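You operate a simulated robot arm through the tools that you are given. There is no shell and no other tool.

You run a simulated robot arm. Do the job below in one go: nothing can be reset, and whatever is moved stays where it is left.

JOB
Clamp the disc with chips, brush it, then move it to the mat.
Fine: brush it in the cam vice and leave the vice open; put the brush back; keep hands off the chips. Set down upright: chip brush. What is to be rubbed or washed off counts as gone when no trace of it is left.

It is judged by the outcome, as a careful person would: the job done as asked, and still so three seconds after it is handed in. It fails if anything else is knocked over, pushed out of place, dropped, spilled or broken.

ROBOT AND FRAMES
A 7-joint arm with a two-finger parallel gripper, fixed in place. Base frame: the origin is on the floor under the middle of its stand, x ahead of it, y to its left, z up; the work surface is at about z = 0.732. Units: m, rad, N and s.
With the tool pointing down near the work surface it reaches from about 0.18 to 0.68 m from the base axis. Its first joint turns from -1.152 to 1.152 rad. Payload 2.4 kg.
The tool frame sits at the grasp point between the pads (the TCP): z along the fingers, y along the line on which they close. The tips reach 0.03 m beyond it. The gripper opens to 0.094 m. The fingers are 0.028 m wide and 0.01 m thick; the gripper's body (0.05 by 0.096 m) begins 0.055 m behind the TCP.
Orientation is that of the tool frame in the base frame, as a unit quaternion [x, y, z, w]. With the fingers straight down and closing along the base's y, the tool's x points along the base's -x, its y along +y and its z along -z.

CONTROLS
- The arm moves only by the tool send_rows. Its arguments are lists of equal length, an entry for each row: "offset": the shift along the tool's x, y, z in m, a list of three; "angular": the turn, a rotation vector about the tool's x, y, z in degrees, a list of three; "gripper": the closure, from 0 (fully open) to 1 (shut). In form: {"offset": [[tx, ty, tz], ...], "angular": [[rx, ry, rz], ...], "gripper": [gripper, ...]}. A call has 1 to 20 rows; each row shifts and turns the commanded pose from where the row before left it, along the tool's axes as they then stand. Each row takes 0.2 s and may step no farther than 0.05 m and 0.15 rad from the row before; otherwise, or with a gripper value out of range, the whole call is refused. A pose out of reach is approached as far as the arm can. The call stops where the force on the tool passes 70 N (or 10 N more than at its start, if that is more) or the arm is blocked; 0.2 s more then pass. The fingers move at their own pace (about 0.153 m/s each) and stop on an object; they squeeze with about 21 N. The grip force told is the motor's: it shows also when the fingers shut on nothing. Time passes only in rows, and 0.2 s behind the last, so rows that do not move let the fingers close. The reply holds the time, the measured pose of the TCP, the force on the tool along the base axes, the opening and the grip force, in the units named above and with some noise, with the torque about the TCP (base axes, N m) and any sound that the robot's microphone picked up, and new pictures: "pictures" is both (left out), scene, wrist or none.
- Cameras (640 x 400 px; columns grow to the right, rows downward): "scene" is fixed at [0.0391, 0.4728, 1.4509]; the picture's right is [-0.75, -0.66, 0.00], its down [-0.33, 0.38, -0.87] and it looks along [0.57, -0.65, -0.50] (base axes); focal length 353 px, centre (320, 200). "wrist" rides on the gripper at [0.076, 0.014, -0.102] in the tool frame; the picture's right is [-0.18, 0.98, 0.00], its down [-0.75, -0.14, -0.64] and it looks along [-0.63, -0.12, 0.77] (tool axes); focal length 243 px, centre (320, 200). There is no depth. A picture from a camera that has moved, and an enlarged one, comes with that camera's place and axes in the base frame and with its lens.
- enlarge(camera, box): a new picture of the part [left, top, right, bottom] of that camera's present view, enlarged. It takes no simulated time.
- job_done(): hands the job in; it is judged then, once.

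Nothing tells you positions but the pictures and the camera data. Unless the task says otherwise, let go and move clear before handing in.

The tools are called after "Emit:" as a command line: name --argument value ..., lists and objects as JSON in quotes. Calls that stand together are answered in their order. send_rows: Moves the arm, as the interface text tells. Its arguments: {"type":"object","properties":{"offset":{"type":"array"},"angular":{"type":"array"},"gripper":{"type":"array"},"pictures":{"type":"string","enum":["both","scene","wrist","none"]}},"required":["offset","angular","gripper"]} The other tools are called the same way: enlarge (camera, box) takes an enlarged picture of a part of a camera's view; job_done () hands the job in.

At the start:

```text
time: 0.0
ee_pos: [0.3548, -0.2028, 1.0611]
tool_rot: [0.0, 1.0, 0.0, 0.0]
ft_force: [-0.1, -0.3, 1.0]
ft_torque: [0.01, 0.01, 0.01]
opening: 0.094
grasp_force: 0.1
```

scene: 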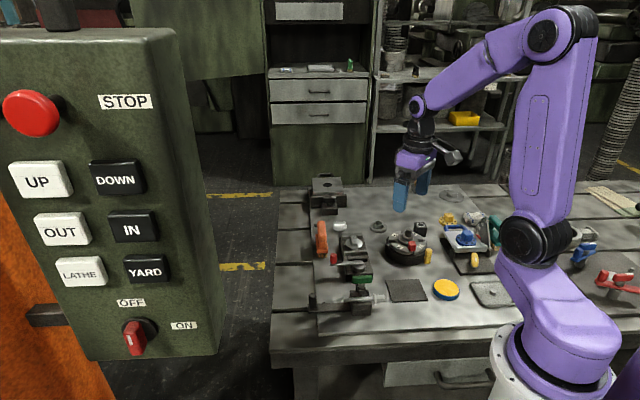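
wrist: 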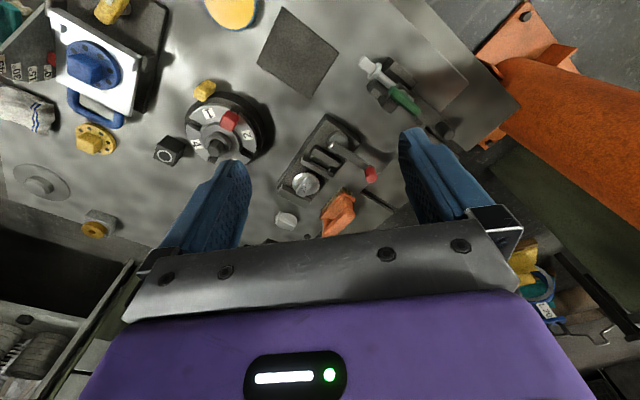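

I see a cluttered bench with a vice-like fixture, several discs, a mat and an orange item that may be the brush. I will enlarge the views to identify things before moving.

Emit:
enlarge --camera "scene" --box '[290, 170, 410, 245]'

Emit:
enlarge --camera "scene" --box '[290, 230, 410, 320]'

Emit:
enlarge --camera "scene" --box '[370, 200, 530, 310]'

Emit:
enlarge --camera "wrist" --box '[240, 80, 420, 240]'

Emit:
enlarge --camera "wrist" --box '[0, 0, 260, 240]'

Emit:
enlarge --camera "scene" --box '[540, 170, 640, 310]'

```text
5.33 times, centred on (350, 208) of scene
camera zoom: at [0.0391, 0.4728, 1.4509], right [-0.75, -0.66, 0.0], down [-0.33, 0.38, -0.87], along [0.57, -0.65, -0.5], focal length 1882 px, centre (160, 160)
```

zoom: 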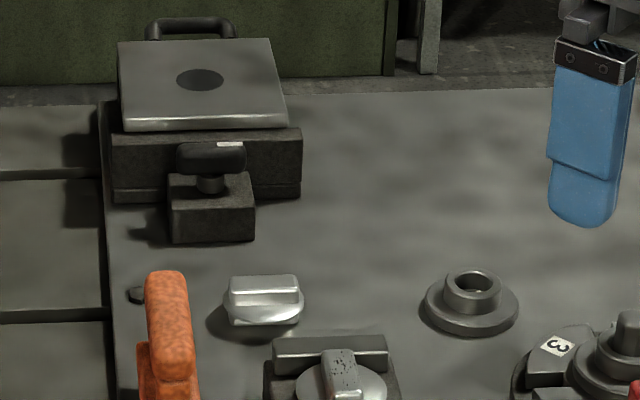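

```text
4.44 times, centred on (350, 275) of scene
camera zoom: at [0.0391, 0.4728, 1.4509], right [-0.75, -0.66, 0.0], down [-0.33, 0.38, -0.87], along [0.57, -0.65, -0.5], focal length 1568 px, centre (187, -133)
```

zoom: 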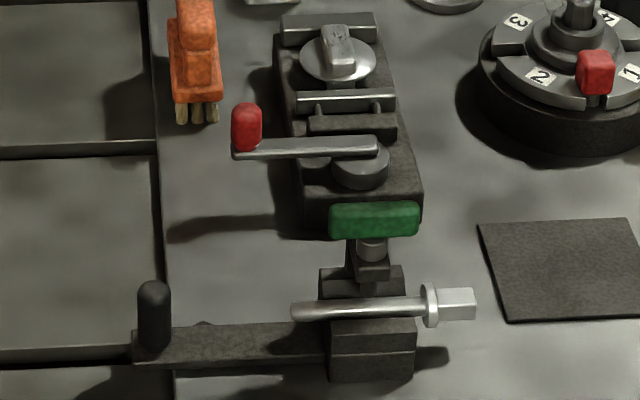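

```text
3.64 times, centred on (450, 255) of scene
camera zoom: at [0.0391, 0.4728, 1.4509], right [-0.75, -0.66, 0.0], down [-0.33, 0.38, -0.87], along [0.57, -0.65, -0.5], focal length 1283 px, centre (-153, 0)
```

zoom: 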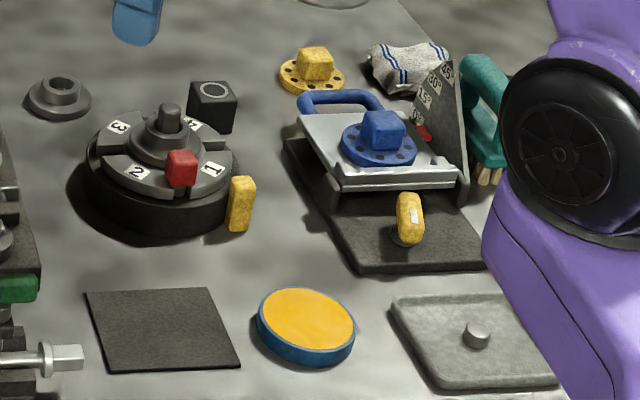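

```text
2.50 times, centred on (330, 160) of wrist
camera zoom: at [0.2775, -0.1895, 1.1633], right [0.18, 0.98, 0.0], down [0.75, -0.14, 0.64], along [0.63, -0.12, -0.77], focal length 606 px, centre (295, 300)
```

zoom: 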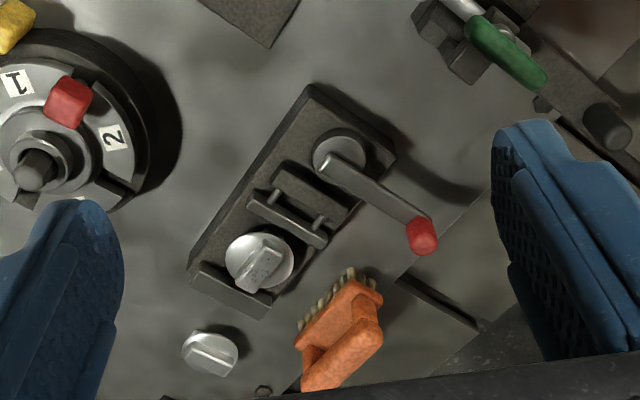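

```text
1.67 times, centred on (130, 120) of wrist
camera zoom: at [0.2775, -0.1895, 1.1633], right [0.18, 0.98, 0.0], down [0.75, -0.14, 0.64], along [0.63, -0.12, -0.77], focal length 404 px, centre (637, 333)
```

zoom: 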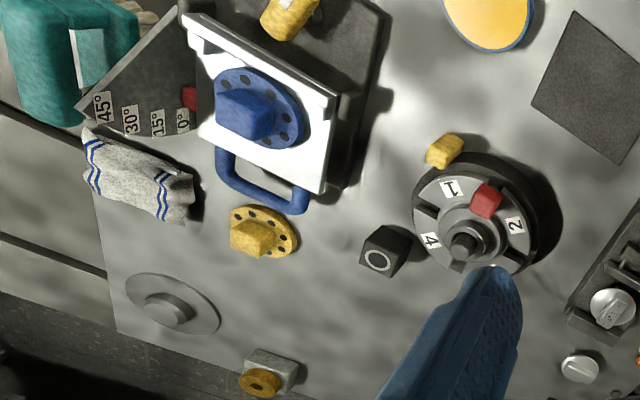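

```text
2.86 times, centred on (590, 240) of scene
camera zoom: at [0.0391, 0.4728, 1.4509], right [-0.75, -0.66, 0.0], down [-0.33, 0.38, -0.87], along [0.57, -0.65, -0.5], focal length 1008 px, centre (-451, 86)
```

zoom: 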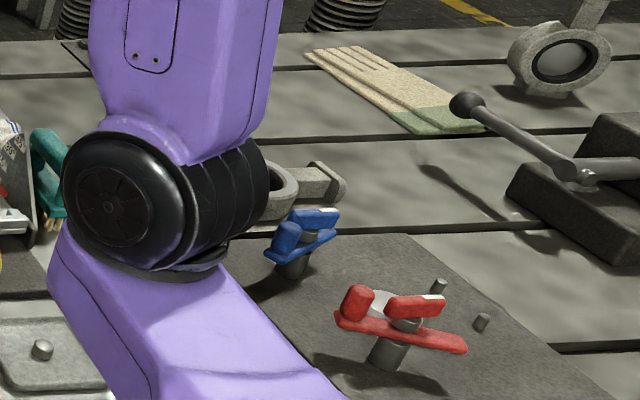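

The disc with dark specks seems to sit in the cam vice at about (0.55, -0.27), with the orange brush beside it at about (0.63, -0.21) and the dark square mat at about (0.336, -0.237). I move the wrist camera closer to look at the vice.

Emit:
send_rows --offset '[[-0.01, -0.01, 0.025], [-0.01, -0.01, 0.025], [-0.01, -0.01, 0.025], [-0.01, -0.01, 0.025]]' --angular '[[0, 0, 0], [0, 0, 0], [0, 0, 0], [0, 0, 0]]' --gripper '[0, 0, 0, 0]'

```text
time: 1.0
ee_pos: [0.3942, -0.2412, 0.9614]
tool_rot: [0.001, 1.0, 0.0, 0.0]
ft_force: [-0.6, -0.3, -1.0]
ft_torque: [0.0, 0.0, 0.02]
opening: 0.094
grasp_force: 0.1
camera wrist: at [0.3178, -0.2279, 1.0637], right [0.18, 0.98, 0.0], down [0.75, -0.14, 0.64], along [0.63, -0.12, -0.77], focal length 243 px, centre (320, 200)
```

scene: 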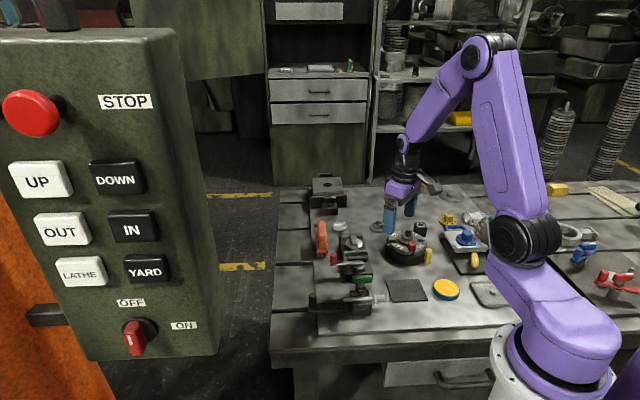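
wrist: 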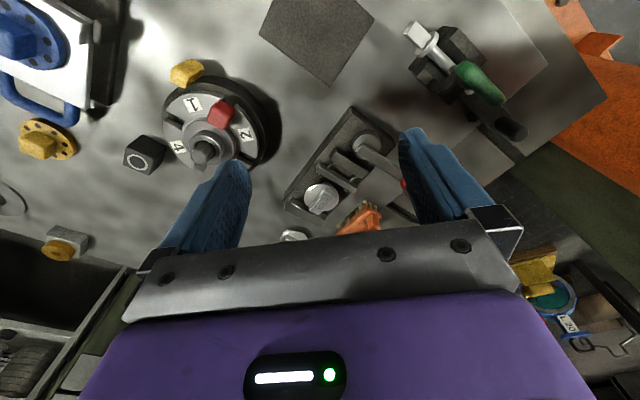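

Emit:
enlarge --camera "wrist" --box '[250, 90, 430, 250]'

Emit:
enlarge --camera "wrist" --box '[280, 150, 390, 240]'

Emit:
enlarge --camera "scene" --box '[305, 210, 385, 275]'

Emit:
enlarge --camera "scene" --box '[425, 200, 525, 280]'

```text
2.50 times, centred on (340, 170) of wrist
camera zoom: at [0.3178, -0.2279, 1.0637], right [0.18, 0.98, 0.0], down [0.75, -0.14, 0.64], along [0.63, -0.12, -0.77], focal length 606 px, centre (270, 275)
```

zoom: 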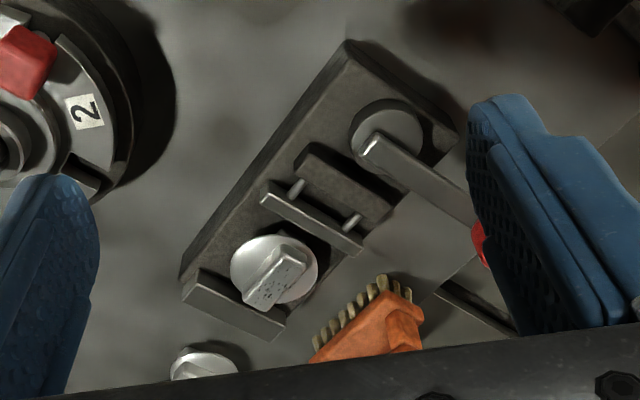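

```text
4.44 times, centred on (335, 195) of wrist
camera zoom: at [0.3178, -0.2279, 1.0637], right [0.18, 0.98, 0.0], down [0.75, -0.14, 0.64], along [0.63, -0.12, -0.77], focal length 1078 px, centre (253, 222)
```

zoom: 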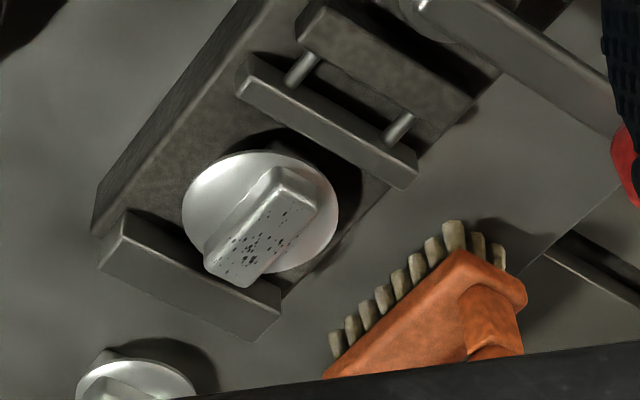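

```text
6.15 times, centred on (345, 242) of scene
camera zoom: at [0.0391, 0.4728, 1.4509], right [-0.75, -0.66, 0.0], down [-0.33, 0.38, -0.87], along [0.57, -0.65, -0.5], focal length 2171 px, centre (166, -62)
```

zoom: 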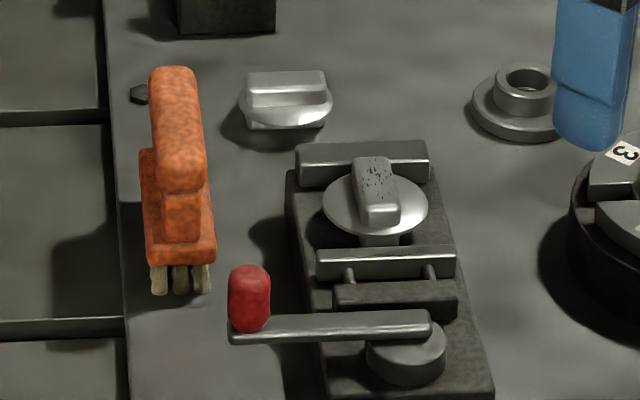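

```text
5.00 times, centred on (475, 240) of scene
camera zoom: at [0.0391, 0.4728, 1.4509], right [-0.75, -0.66, 0.0], down [-0.33, 0.38, -0.87], along [0.57, -0.65, -0.5], focal length 1764 px, centre (-455, 0)
```

zoom: 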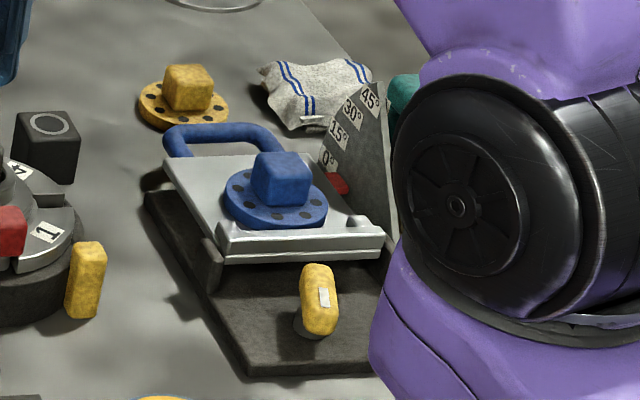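

The chipped disc sits loosely between the vice jaws (jaws open, red-knob cam lever at about (0.53, -0.146)), and its grip bar, the vice axis and the orange brush all run at about -44°. I turn the tool to that angle and look again from there.

Emit:
send_rows --offset '[[0, 0, 0], [0, 0, 0], [0, 0, 0], [0, 0, 0], [0, 0, 0], [0, 0, 0], [0, 0.027, 0.005], [0, 0.027, 0.005], [0, 0.027, 0.005], [0, 0.027, 0.005]]' --angular '[[0, 0, 7.333], [0, 0, 7.333], [0, 0, 7.333], [0, 0, 7.333], [0, 0, 7.333], [0, 0, 7.333], [0, 0, 0], [0, 0, 0], [0, 0, 0], [0, 0, 0]]' --gripper '[0, 0, 0, 0, 0, 0, 0, 0, 0, 0]' --pictures "both"

```text
time: 3.2
ee_pos: [0.4696, -0.1654, 0.9426]
tool_rot: [0.375, 0.927, 0.001, 0.0]
ft_force: [0.5, -0.4, 0.0]
ft_torque: [0.0, 0.01, 0.0]
opening: 0.094
grasp_force: 0.1
camera wrist: at [0.4236, -0.1026, 1.0452], right [0.82, 0.58, 0.0], down [0.44, -0.63, 0.64], along [0.37, -0.52, -0.77], focal length 243 px, centre (320, 200)
```

scene: 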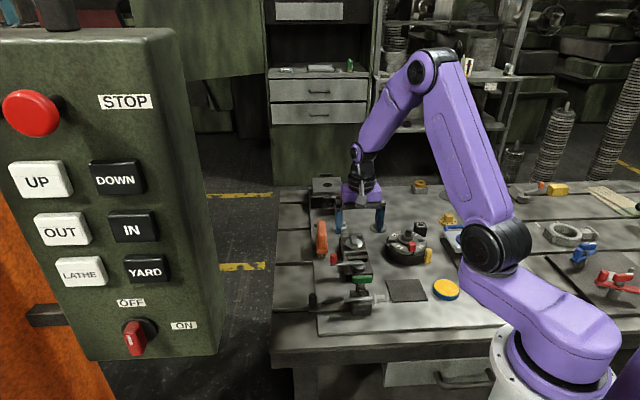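
wrist: 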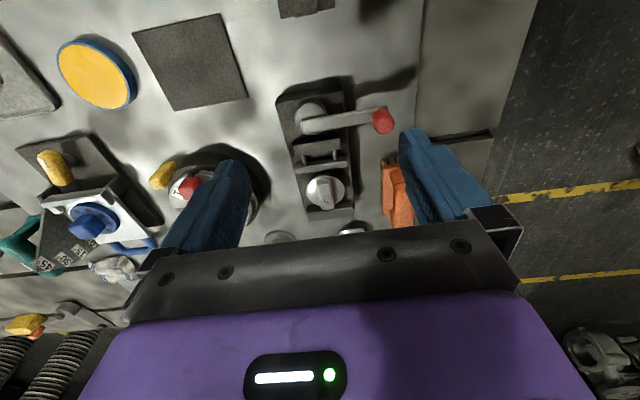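

Emit:
enlarge --camera "wrist" --box '[265, 70, 425, 240]'

Emit:
enlarge --camera "wrist" --box '[285, 150, 385, 230]'

Emit:
enlarge --camera "wrist" --box '[0, 120, 260, 340]'

Emit:
enlarge --camera "scene" --box '[400, 180, 510, 270]'

```text
2.35 times, centred on (345, 155) of wrist
camera zoom: at [0.4236, -0.1026, 1.0452], right [0.82, 0.58, 0.0], down [0.44, -0.63, 0.64], along [0.37, -0.52, -0.77], focal length 571 px, centre (261, 306)
```

zoom: 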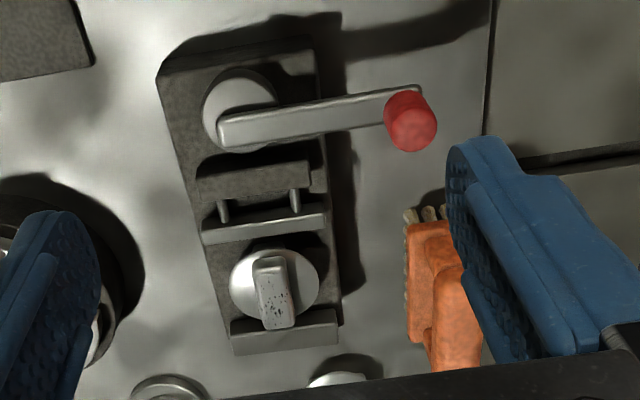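

```text
5.00 times, centred on (335, 190) of wrist
camera zoom: at [0.4236, -0.1026, 1.0452], right [0.82, 0.58, 0.0], down [0.44, -0.63, 0.64], along [0.37, -0.52, -0.77], focal length 1213 px, centre (245, 250)
```

zoom: 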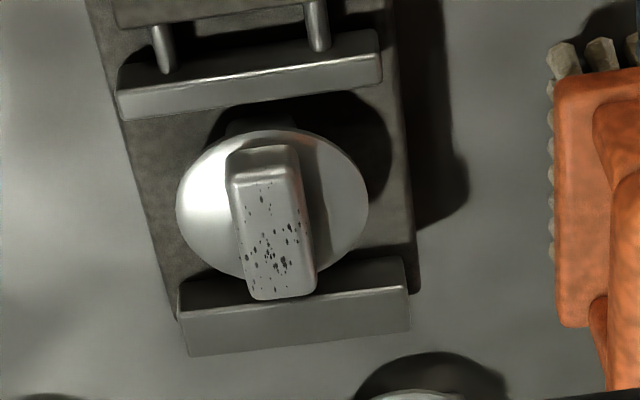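

```text
1.82 times, centred on (130, 230) of wrist
camera zoom: at [0.4236, -0.1026, 1.0452], right [0.82, 0.58, 0.0], down [0.44, -0.63, 0.64], along [0.37, -0.52, -0.77], focal length 441 px, centre (666, 146)
```

zoom: 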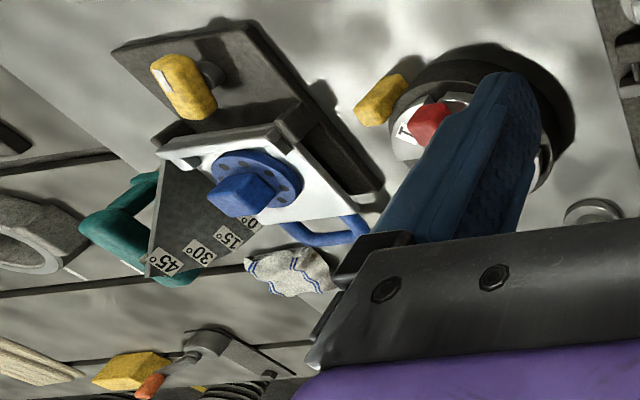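

```text
4.44 times, centred on (455, 225) of scene
camera zoom: at [0.0391, 0.4728, 1.4508], right [-0.75, -0.66, 0.0], down [-0.33, 0.38, -0.87], along [0.57, -0.65, -0.5], focal length 1568 px, centre (-280, 89)
```

zoom: 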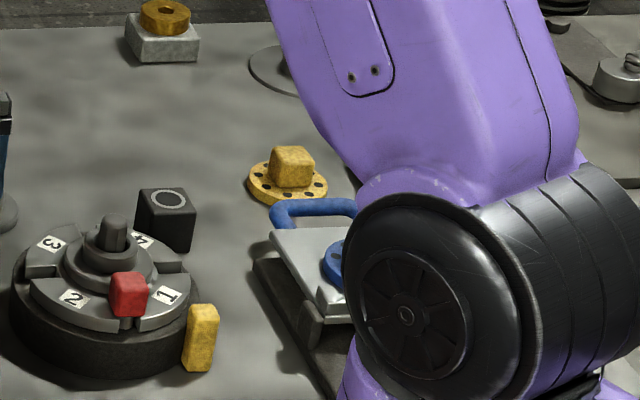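

The specks are on the top of the disc's grip bar, and I take the red lever knob to be at about (0.538, -0.146, 0.79) with its pivot near (0.476, -0.196). I move over the knob with partly closed fingers and check the alignment before gripping it.

Emit:
send_rows --offset '[[-0.018, 0.0305, 0], [-0.018, 0.0305, 0], [0, 0, 0.03], [0, 0, 0.03], [0, 0, 0.02]]' --angular '[[0, 0, 0], [0, 0, 0], [0, 0, 0], [0, 0, 0], [0, 0, 0]]' --gripper '[0.45, 0.45, 0.45, 0.45, 0.45]'

```text
time: 4.4
ee_pos: [0.5366, -0.1481, 0.8624]
tool_rot: [0.374, 0.928, -0.001, 0.001]
ft_force: [0.7, 0.5, 0.1]
ft_torque: [-0.01, -0.01, -0.01]
opening: 0.0515
grasp_force: 0.1
camera wrist: at [0.492, -0.0848, 0.9648], right [0.81, 0.58, 0.0], down [0.44, -0.62, 0.64], along [0.37, -0.52, -0.77], focal length 243 px, centre (320, 200)
```

scene: 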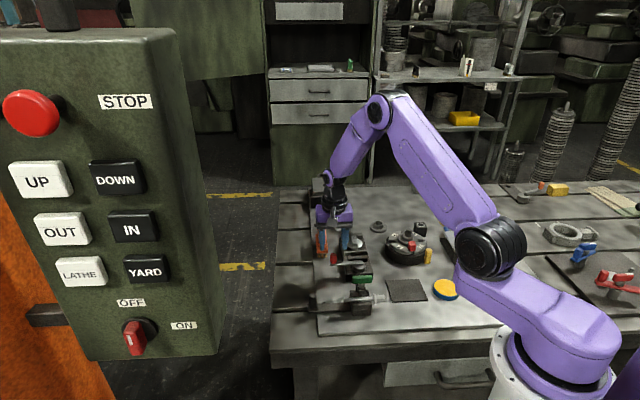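
wrist: 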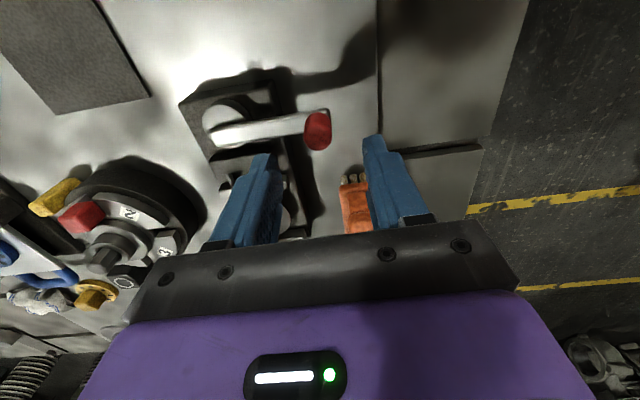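

Emit:
enlarge --camera "wrist" --box '[180, 60, 400, 240]'

Emit:
enlarge --camera "scene" --box '[305, 190, 385, 290]'

```text
2.22 times, centred on (290, 150) of wrist
camera zoom: at [0.492, -0.0848, 0.9648], right [0.81, 0.58, 0.0], down [0.44, -0.62, 0.64], along [0.37, -0.52, -0.77], focal length 539 px, centre (387, 311)
```

zoom: 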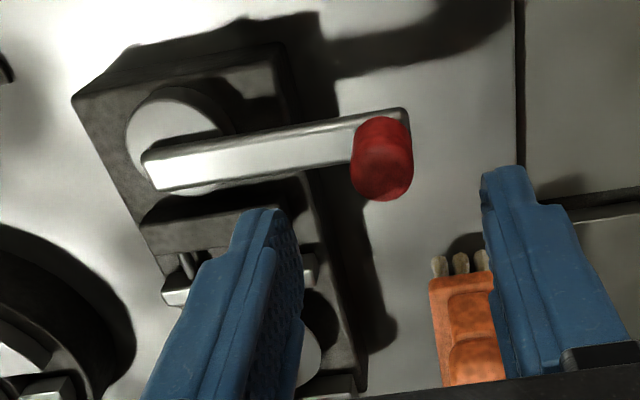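

```text
4.00 times, centred on (345, 240) of scene
camera zoom: at [0.0391, 0.4728, 1.4509], right [-0.75, -0.66, 0.0], down [-0.33, 0.38, -0.87], along [0.57, -0.65, -0.5], focal length 1411 px, centre (220, 40)
```

zoom: 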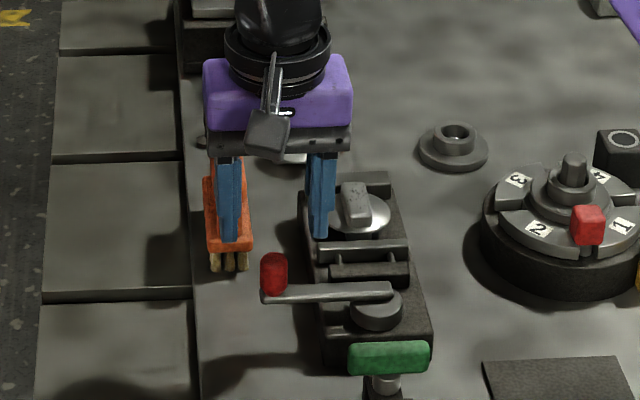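

The knob is centred between the fingers. I go down, stay just above the lever bar, and close on the knob.

Emit:
send_rows --offset '[[0, 0, 0.025], [0, 0, 0.02], [0, 0, 0.01], [0, 0, 0], [0, 0, 0], [0, 0, 0]]' --angular '[[0, 0, 0], [0, 0, 0], [0, 0, 0], [0, 0, 0], [0, 0, 0], [0, 0, 0]]' --gripper '[0.45, 0.45, 0.45, 0.9, 0.9, 0.9]'

```text
time: 5.2
ee_pos: [0.5403, -0.1464, 0.8166]
tool_rot: [0.375, 0.927, 0.0, 0.0]
ft_force: [-4.9, -0.1, 12.9]
ft_torque: [-0.13, 0.47, -0.06]
opening: 0.0534
grasp_force: 1.3
stopped in row 3: the force on the tool passed its limit at 94 N (the readings are from after the stop); the commanded pose is now the measured one
camera wrist: at [0.4943, -0.0836, 0.9184], right [0.82, 0.58, 0.0], down [0.44, -0.63, 0.64], along [0.37, -0.52, -0.77], focal length 243 px, centre (320, 200)
```

scene: 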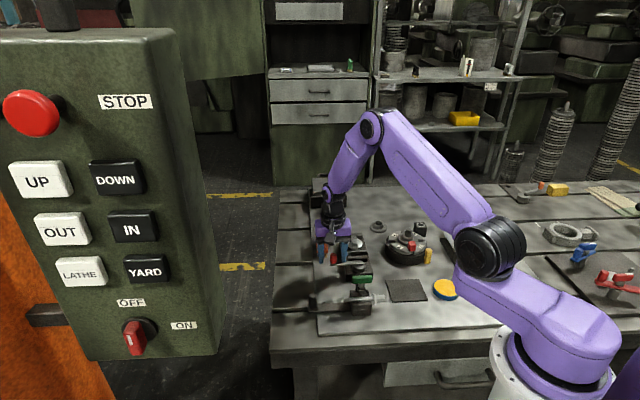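
wrist: 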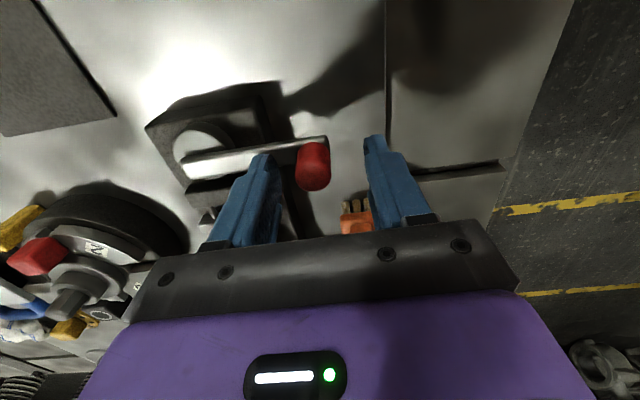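

The inner finger touched the top of the lever at tip height about 0.787, so the lever is a little higher than I estimated. I back up slightly and close on the knob there.

Emit:
send_rows --offset '[[0, 0, -0.004], [0, 0, 0], [0, 0, 0], [0, 0, 0]]' --angular '[[0, 0, 0], [0, 0, 0], [0, 0, 0], [0, 0, 0]]' --gripper '[0.45, 0.9, 0.9, 0.9]'

Emit:
enlarge --camera "wrist" --box '[140, 60, 400, 240]'

Emit:
enlarge --camera "scene" --box '[305, 190, 385, 290]'

```text
time: 6.2
ee_pos: [0.5382, -0.1484, 0.8178]
tool_rot: [0.377, 0.926, 0.0, -0.002]
ft_force: [-15.7, -17.1, -1.8]
ft_torque: [-0.38, 0.06, 0.17]
opening: 0.0192
grasp_force: 44.7
camera wrist: at [0.4929, -0.0855, 0.9212], right [0.82, 0.58, 0.0], down [0.44, -0.63, 0.64], along [0.37, -0.52, -0.77], focal length 243 px, centre (320, 200)
```

scene: 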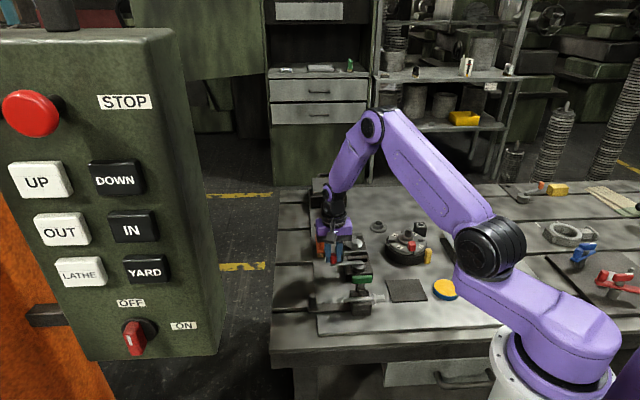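
wrist: 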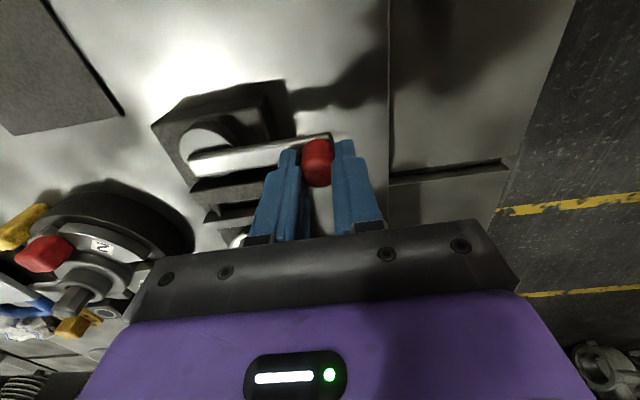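

```text
2.22 times, centred on (270, 150) of wrist
camera zoom: at [0.4929, -0.0855, 0.9212], right [0.82, 0.58, 0.0], down [0.44, -0.63, 0.64], along [0.37, -0.52, -0.77], focal length 539 px, centre (431, 311)
```

zoom: 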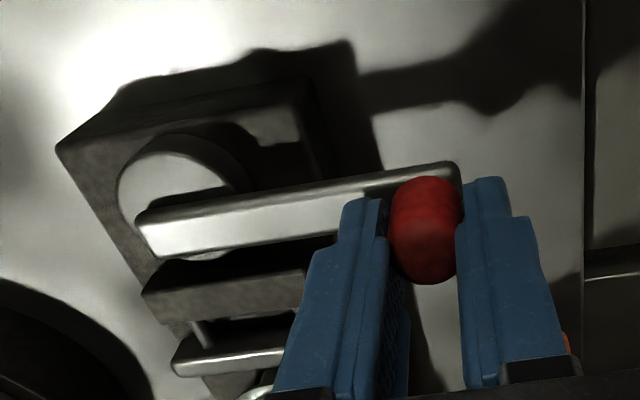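

```text
4.00 times, centred on (345, 240) of scene
camera zoom: at [0.0388, 0.4724, 1.451], right [-0.75, -0.66, 0.0], down [-0.33, 0.38, -0.87], along [0.57, -0.65, -0.5], focal length 1411 px, centre (220, 40)
```

zoom: 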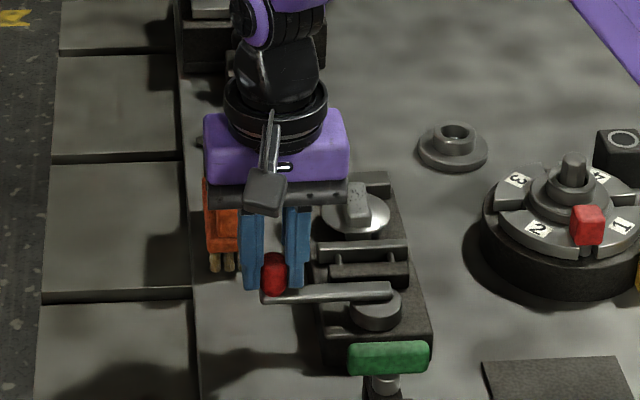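

The knob is gripped (opening 19 mm). I test gently which way the lever turns, first a few millimetres clockwise towards the jaws.

Emit:
send_rows --offset '[[-0.004, -0.003, 0], [-0.004, -0.0006, 0], [0, 0, 0]]' --angular '[[0, 0, 0], [0, 0, 0], [0, 0, 0]]' --gripper '[0.9, 0.9, 0.9]'

Emit:
enlarge --camera "wrist" --box '[140, 60, 400, 240]'

```text
time: 7.0
ee_pos: [0.5397, -0.1507, 0.8168]
tool_rot: [0.373, 0.928, 0.0, -0.007]
ft_force: [-23.8, 17.1, 5.8]
ft_torque: [0.71, 0.39, 0.07]
opening: 0.0192
grasp_force: 44.7
camera wrist: at [0.4951, -0.088, 0.9214], right [0.81, 0.58, -0.01], down [0.45, -0.63, 0.63], along [0.36, -0.52, -0.78], focal length 243 px, centre (320, 200)
```

scene: 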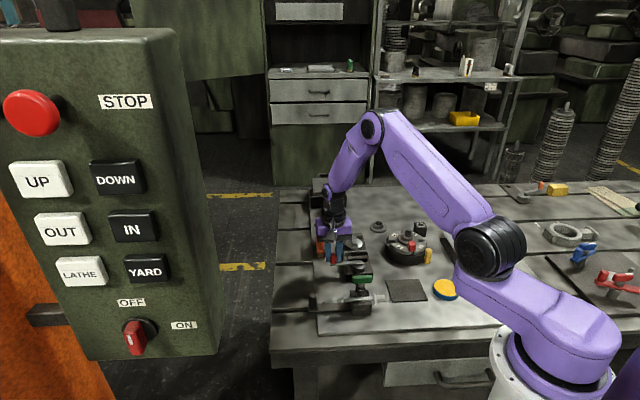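
wrist: 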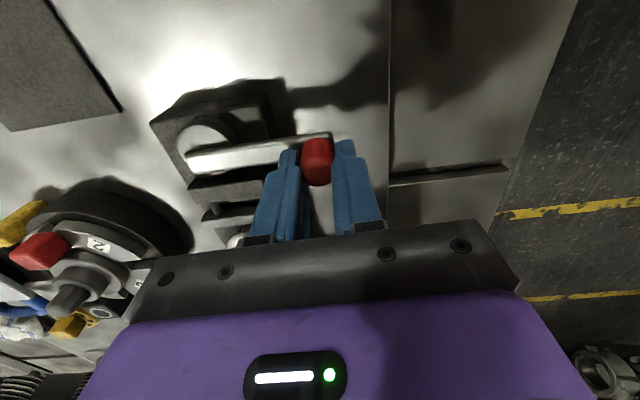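

```text
2.22 times, centred on (270, 150) of wrist
camera zoom: at [0.4951, -0.088, 0.9214], right [0.81, 0.58, -0.01], down [0.45, -0.63, 0.63], along [0.36, -0.52, -0.78], focal length 539 px, centre (431, 311)
```

zoom: 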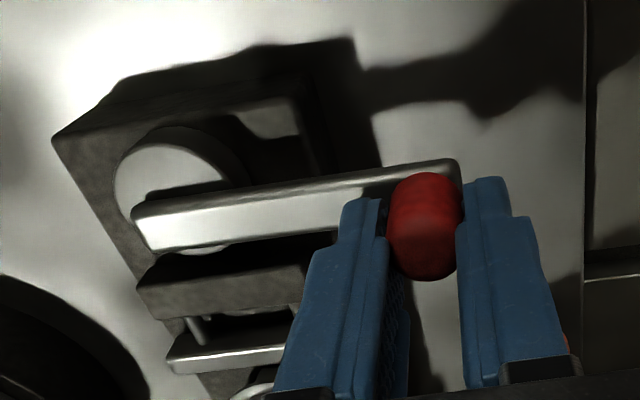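

Clockwise the lever resists (about 29 N after barely 3 mm), so that looks like its end stop. I try the other way.

Emit:
send_rows --offset '[[0.004, 0.0006, 0], [0.004, 0.0006, 0], [0.004, 0.0006, 0], [0.004, 0.0006, 0], [0, 0, 0]]' --angular '[[0, 0, 0], [0, 0, 0], [0, 0, 0], [0, 0, 0], [0, 0, 0]]' --gripper '[0.9, 0.9, 0.9, 0.9, 0.9]'

Emit:
enlarge --camera "wrist" --box '[140, 60, 400, 240]'

```text
time: 8.2
ee_pos: [0.5336, -0.1456, 0.8194]
tool_rot: [0.378, 0.926, 0.0, 0.001]
ft_force: [-3.0, -8.4, -1.6]
ft_torque: [-0.9, -0.56, 0.13]
opening: 0.0195
grasp_force: 45.2
camera wrist: at [0.488, -0.0817, 0.9215], right [0.82, 0.58, 0.0], down [0.44, -0.63, 0.64], along [0.37, -0.53, -0.76], focal length 243 px, centre (320, 200)
```

scene: 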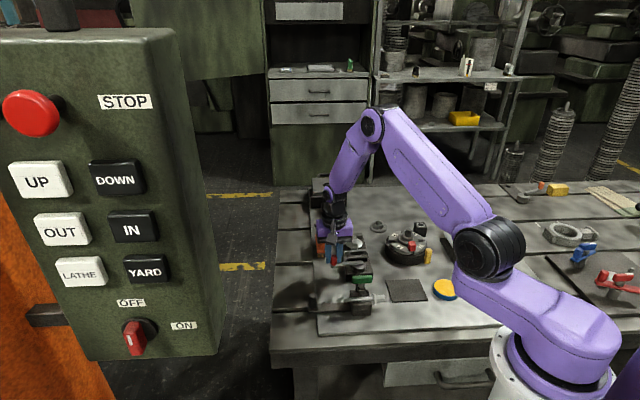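
wrist: 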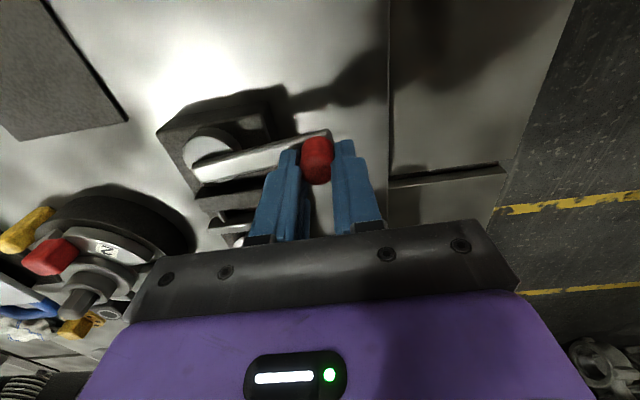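

```text
2.22 times, centred on (270, 150) of wrist
camera zoom: at [0.488, -0.0817, 0.9215], right [0.82, 0.58, 0.0], down [0.44, -0.63, 0.64], along [0.37, -0.53, -0.76], focal length 539 px, centre (431, 311)
```

zoom: 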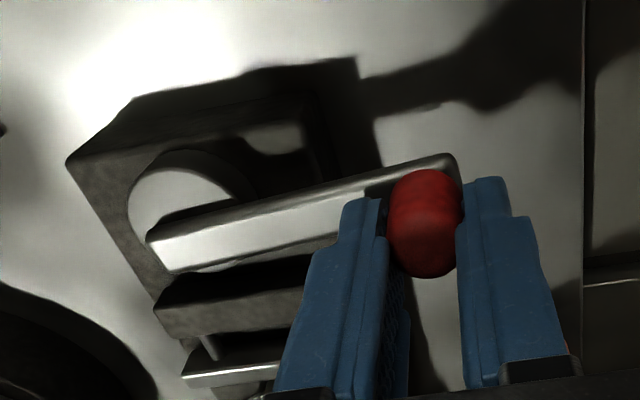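

The lever follows anticlockwise, so that is the clamping direction. I sweep it along its arc, turning the tool with it.

Emit:
send_rows --offset '[[0.0082, 0.0002, 0], [0.0082, 0.0002, 0], [0.0082, 0.0002, 0], [0.0082, 0.0002, 0], [0.0082, 0.0002, 0], [0, 0, 0]]' --angular '[[0, 0, -6], [0, 0, -6], [0, 0, -6], [0, 0, -6], [0, 0, -6], [0, 0, 0]]' --gripper '[0.9, 0.9, 0.9, 0.9, 0.9, 0.9]'

Emit:
enlarge --camera "wrist" --box '[140, 60, 400, 240]'

Emit:
enlarge --camera "scene" --box '[305, 210, 385, 310]'

```text
time: 9.6
ee_pos: [0.4982, -0.1251, 0.819]
tool_rot: [0.126, 0.992, 0.0, 0.002]
ft_force: [-4.1, -32.9, 16.8]
ft_torque: [-0.64, 0.5, 0.28]
opening: 0.019
grasp_force: 44.7
camera wrist: at [0.4264, -0.0926, 0.9215], right [0.42, 0.91, 0.0], down [0.69, -0.33, 0.64], along [0.58, -0.27, -0.76], focal length 243 px, centre (320, 200)
```

scene: 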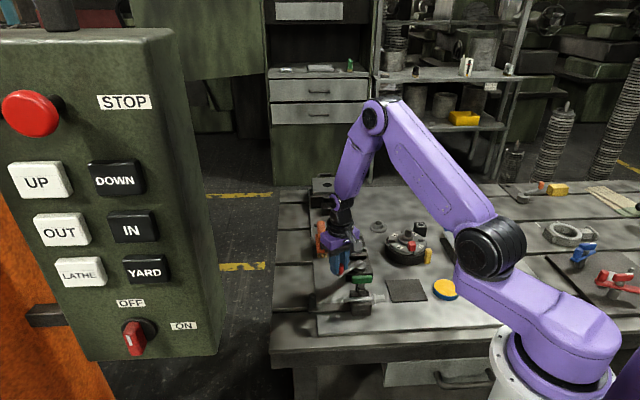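
wrist: 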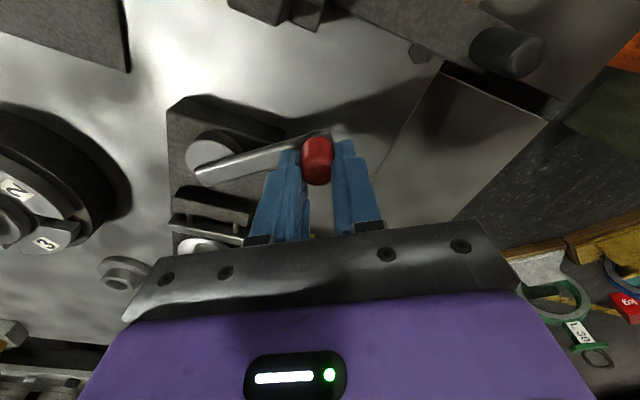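

```text
2.22 times, centred on (270, 150) of wrist
camera zoom: at [0.4264, -0.0926, 0.9215], right [0.42, 0.91, 0.0], down [0.69, -0.33, 0.64], along [0.58, -0.27, -0.76], focal length 539 px, centre (431, 311)
```

zoom: 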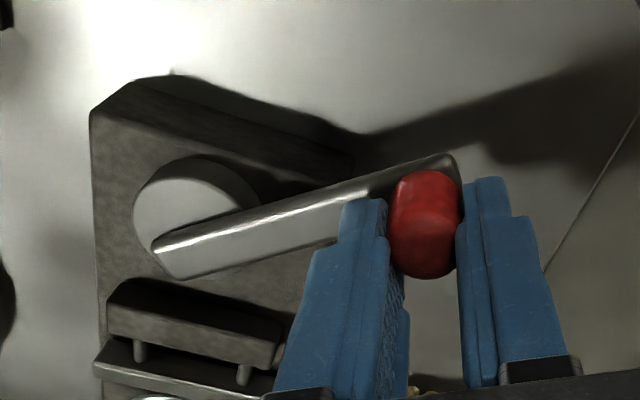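

```text
4.00 times, centred on (345, 260) of scene
camera zoom: at [0.0387, 0.4721, 1.4511], right [-0.75, -0.66, 0.0], down [-0.33, 0.38, -0.87], along [0.57, -0.65, -0.5], focal length 1411 px, centre (220, -40)
```

zoom: 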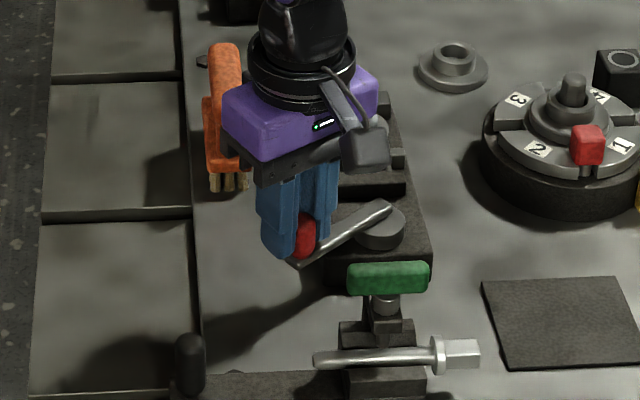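

The lever has turned roughly 35° and still moves; the sideways force shows my pivot estimate was slightly off (better (0.479, -0.203), radius 0.08). I correct for that and continue the arc.

Emit:
send_rows --offset '[[0.0083, -0.0067, -0.001], [0.0084, -0.0004, 0], [0.0084, -0.0004, 0], [0.0084, -0.0004, 0], [0, 0, 0]]' --angular '[[0, 0, -6], [0, 0, -6], [0, 0, -6], [0, 0, -6], [0, 0, 0]]' --gripper '[0.9, 0.9, 0.9, 0.9, 0.9]'

Emit:
enlarge --camera "wrist" --box '[140, 60, 400, 240]'

Emit:
enlarge --camera "scene" --box '[305, 210, 385, 310]'

```text
time: 10.8
ee_pos: [0.4655, -0.1246, 0.8199]
tool_rot: [-0.087, 0.996, 0.0, 0.002]
ft_force: [8.0, -26.0, -12.9]
ft_torque: [-0.41, -0.57, 0.12]
opening: 0.0194
grasp_force: 44.6
camera wrist: at [0.3876, -0.1243, 0.9216], right [0.01, 1.0, 0.0], down [0.77, -0.01, 0.64], along [0.64, -0.01, -0.77], focal length 243 px, centre (320, 200)
```

scene: 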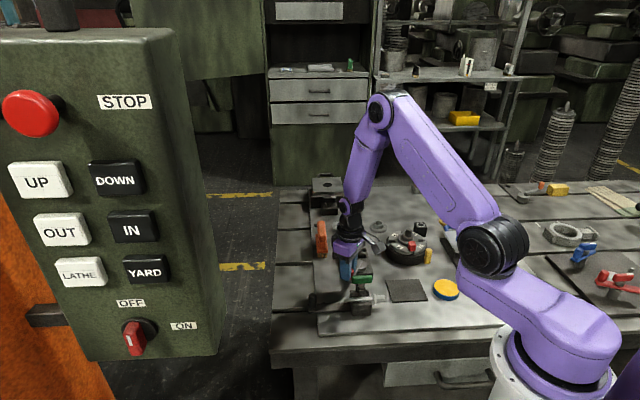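
wrist: 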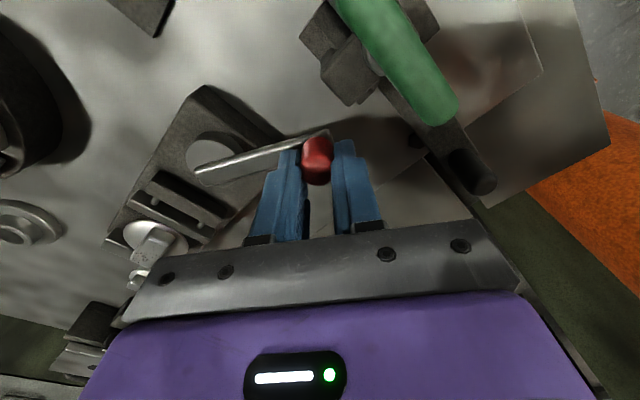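

```text
2.22 times, centred on (270, 150) of wrist
camera zoom: at [0.3876, -0.1243, 0.9216], right [0.01, 1.0, 0.0], down [0.77, -0.01, 0.64], along [0.64, -0.01, -0.77], focal length 539 px, centre (431, 311)
```

zoom: 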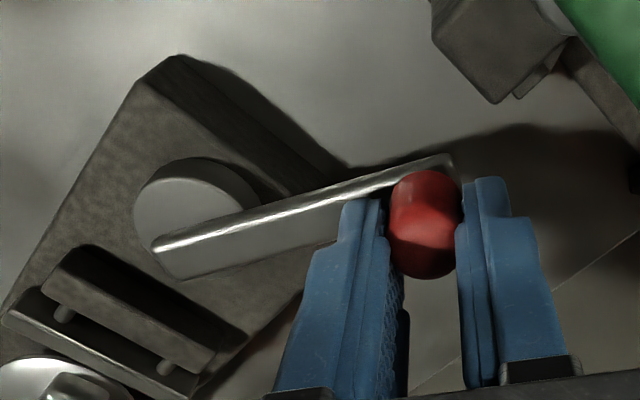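

```text
4.00 times, centred on (345, 260) of scene
camera zoom: at [0.0395, 0.4722, 1.4511], right [-0.75, -0.66, 0.0], down [-0.33, 0.38, -0.87], along [0.57, -0.65, -0.5], focal length 1411 px, centre (220, -40)
```

zoom: 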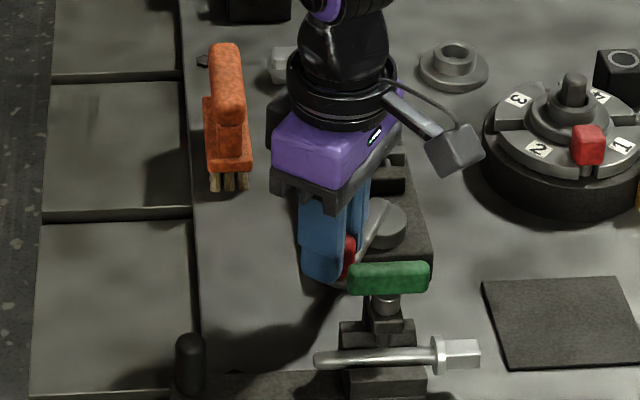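

The lever is at about 100° now and the jaw has moved close to the disc. I continue the arc in small steps, watching the force for the clamp.

Emit:
send_rows --offset '[[0.0083, -0.0025, 0.001], [0.0083, -0.0006, 0], [0.0083, -0.0006, 0], [0, 0, 0]]' --angular '[[0, 0, -6], [0, 0, -6], [0, 0, -6], [0, 0, 0]]' --gripper '[0.9, 0.9, 0.9, 0.9]'

Emit:
enlarge --camera "wrist" --box '[60, 60, 400, 280]'

Emit:
enlarge --camera "scene" --box '[305, 210, 385, 310]'

```text
time: 11.8
ee_pos: [0.4438, -0.1332, 0.8191]
tool_rot: [-0.243, 0.97, -0.002, 0.003]
ft_force: [10.0, -7.5, 22.0]
ft_torque: [0.06, -0.33, 0.16]
opening: 0.0194
grasp_force: 45.3
camera wrist: at [0.3685, -0.1569, 0.9213], right [-0.3, 0.95, 0.0], down [0.73, 0.23, 0.65], along [0.62, 0.19, -0.76], focal length 243 px, centre (320, 200)
```

scene: 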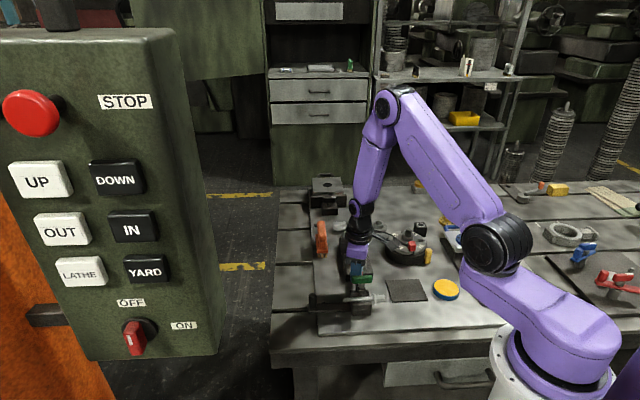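
wrist: 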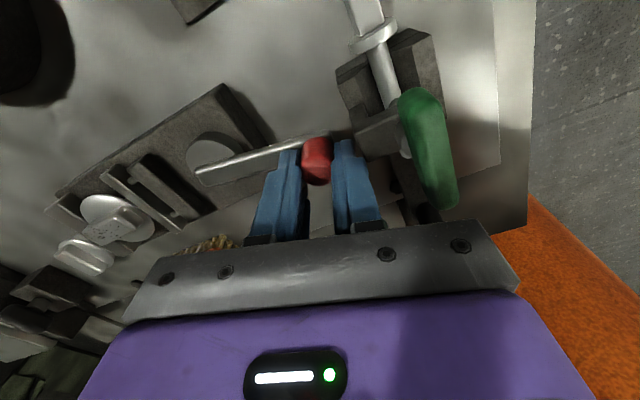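

```text
1.82 times, centred on (230, 170) of wrist
camera zoom: at [0.3685, -0.1569, 0.9213], right [-0.3, 0.95, 0.0], down [0.73, 0.23, 0.65], along [0.62, 0.19, -0.76], focal length 441 px, centre (484, 254)
```

zoom: 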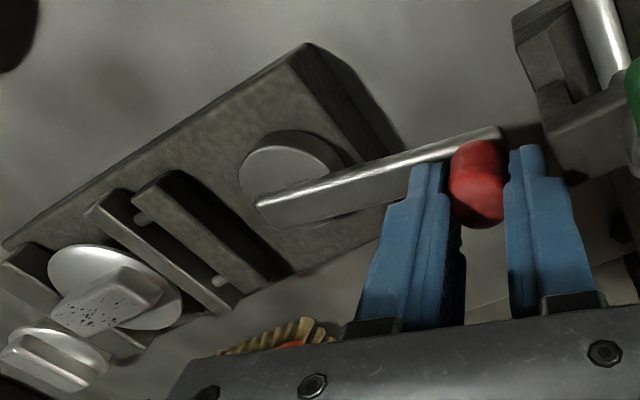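

```text
4.00 times, centred on (345, 260) of scene
camera zoom: at [0.039, 0.4728, 1.4509], right [-0.75, -0.66, 0.0], down [-0.33, 0.38, -0.87], along [0.57, -0.65, -0.5], focal length 1411 px, centre (220, -40)
```

zoom: 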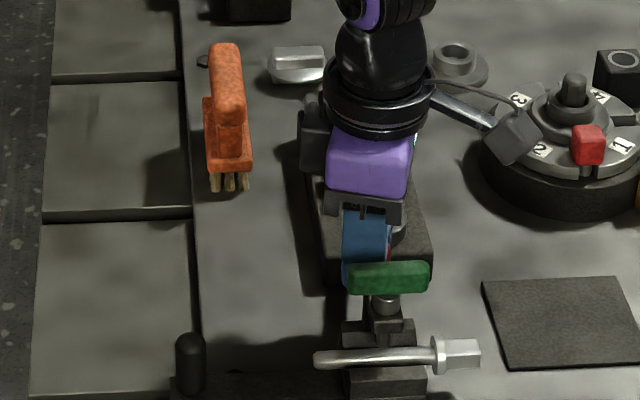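

The jaw is now at the disc's edge and the resistance is still low. I continue in small steps until it firms up.

Emit:
send_rows --offset '[[0.0069, -0.0004, -0.001], [0.0069, -0.0006, 0], [0, 0, 0]]' --angular '[[0, 0, -5], [0, 0, -5], [0, 0, 0]]' --gripper '[0.9, 0.9, 0.9]'

Emit:
enlarge --camera "wrist" --box '[40, 60, 400, 280]'

```text
time: 12.6
ee_pos: [0.4323, -0.1423, 0.8195]
tool_rot: [-0.326, 0.945, -0.001, 0.003]
ft_force: [21.7, 3.2, -20.6]
ft_torque: [0.31, -0.53, 0.05]
opening: 0.0193
grasp_force: 45.1
camera wrist: at [0.3617, -0.1779, 0.922], right [-0.46, 0.89, 0.0], down [0.68, 0.35, 0.64], along [0.57, 0.3, -0.76], focal length 243 px, centre (320, 200)
```

scene: 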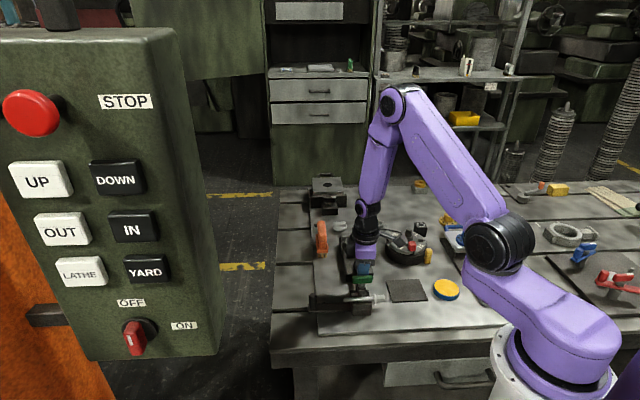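
wrist: 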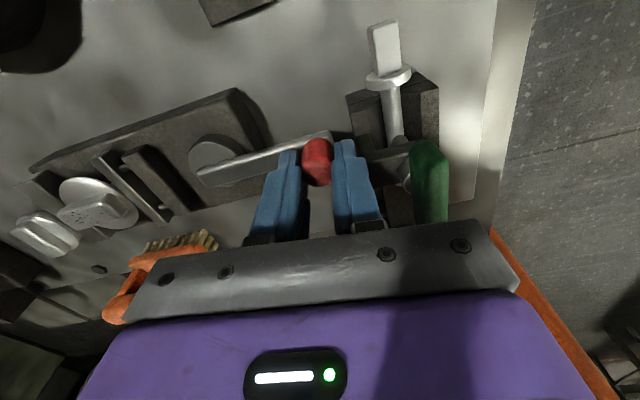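

```text
1.78 times, centred on (220, 170) of wrist
camera zoom: at [0.3617, -0.1779, 0.922], right [-0.46, 0.89, 0.0], down [0.68, 0.35, 0.64], along [0.57, 0.3, -0.76], focal length 431 px, centre (498, 253)
```

zoom: 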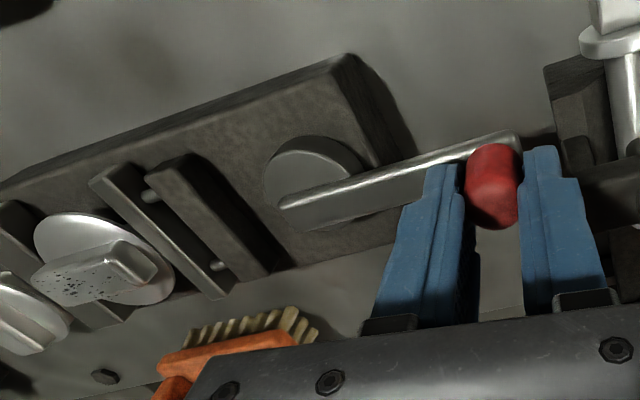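

Resistance is rising (about 20 N along the lever's path). I push a little further to firm up the clamp.

Emit:
send_rows --offset '[[0.0069, -0.0008, 0.001], [0.0069, -0.0008, 0], [0, 0, 0]]' --angular '[[0, 0, -5], [0, 0, -5], [0, 0, 0]]' --gripper '[0.9, 0.9, 0.9]'

Emit:
enlarge --camera "wrist" --box '[0, 60, 360, 280]'

Emit:
enlarge --camera "scene" --box '[305, 210, 385, 310]'

```text
time: 13.4
ee_pos: [0.4217, -0.1513, 0.82]
tool_rot: [-0.408, 0.913, -0.002, 0.002]
ft_force: [22.0, 18.7, 2.1]
ft_torque: [0.57, -0.4, 0.03]
opening: 0.0196
grasp_force: 45.4
camera wrist: at [0.3591, -0.1991, 0.9226], right [-0.61, 0.79, 0.0], down [0.6, 0.47, 0.64], along [0.51, 0.39, -0.76], focal length 243 px, centre (320, 200)
```

scene: 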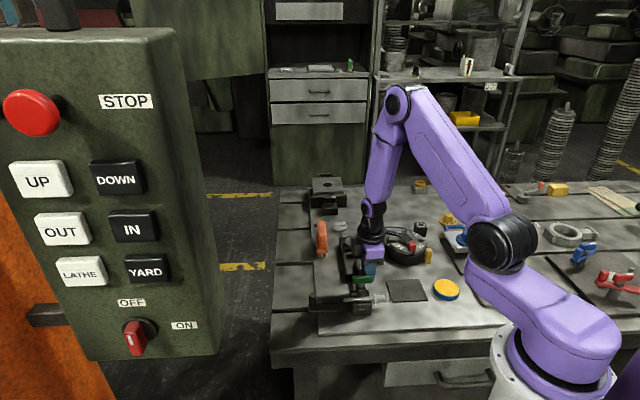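
wrist: 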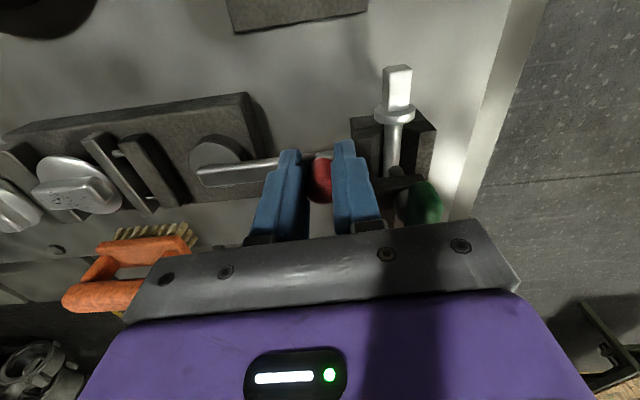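

```text
1.78 times, centred on (180, 170) of wrist
camera zoom: at [0.3591, -0.1991, 0.9226], right [-0.61, 0.79, 0.0], down [0.6, 0.47, 0.64], along [0.51, 0.39, -0.76], focal length 431 px, centre (569, 253)
```

zoom: 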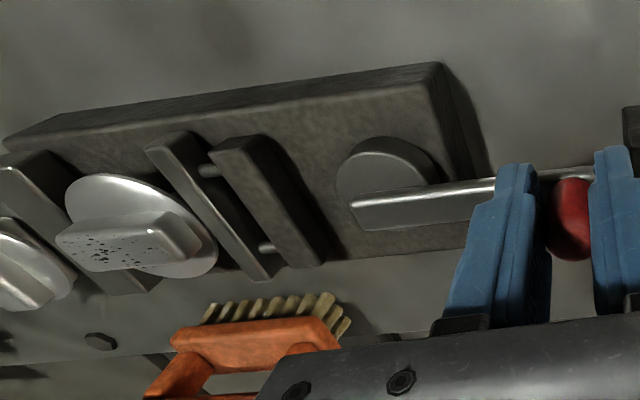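

```text
4.00 times, centred on (345, 260) of scene
camera zoom: at [0.0395, 0.4733, 1.4507], right [-0.75, -0.66, 0.0], down [-0.33, 0.38, -0.87], along [0.57, -0.65, -0.5], focal length 1411 px, centre (220, -40)
```

zoom: 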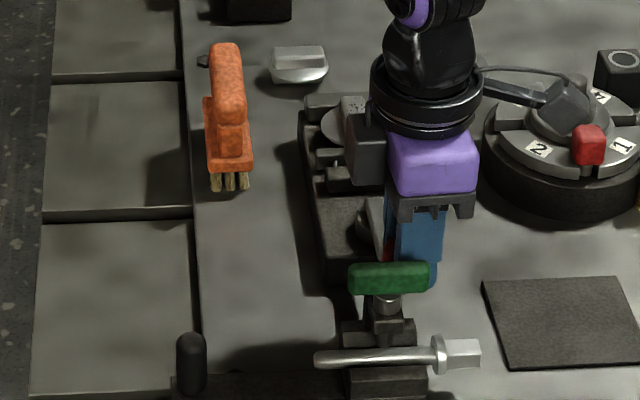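

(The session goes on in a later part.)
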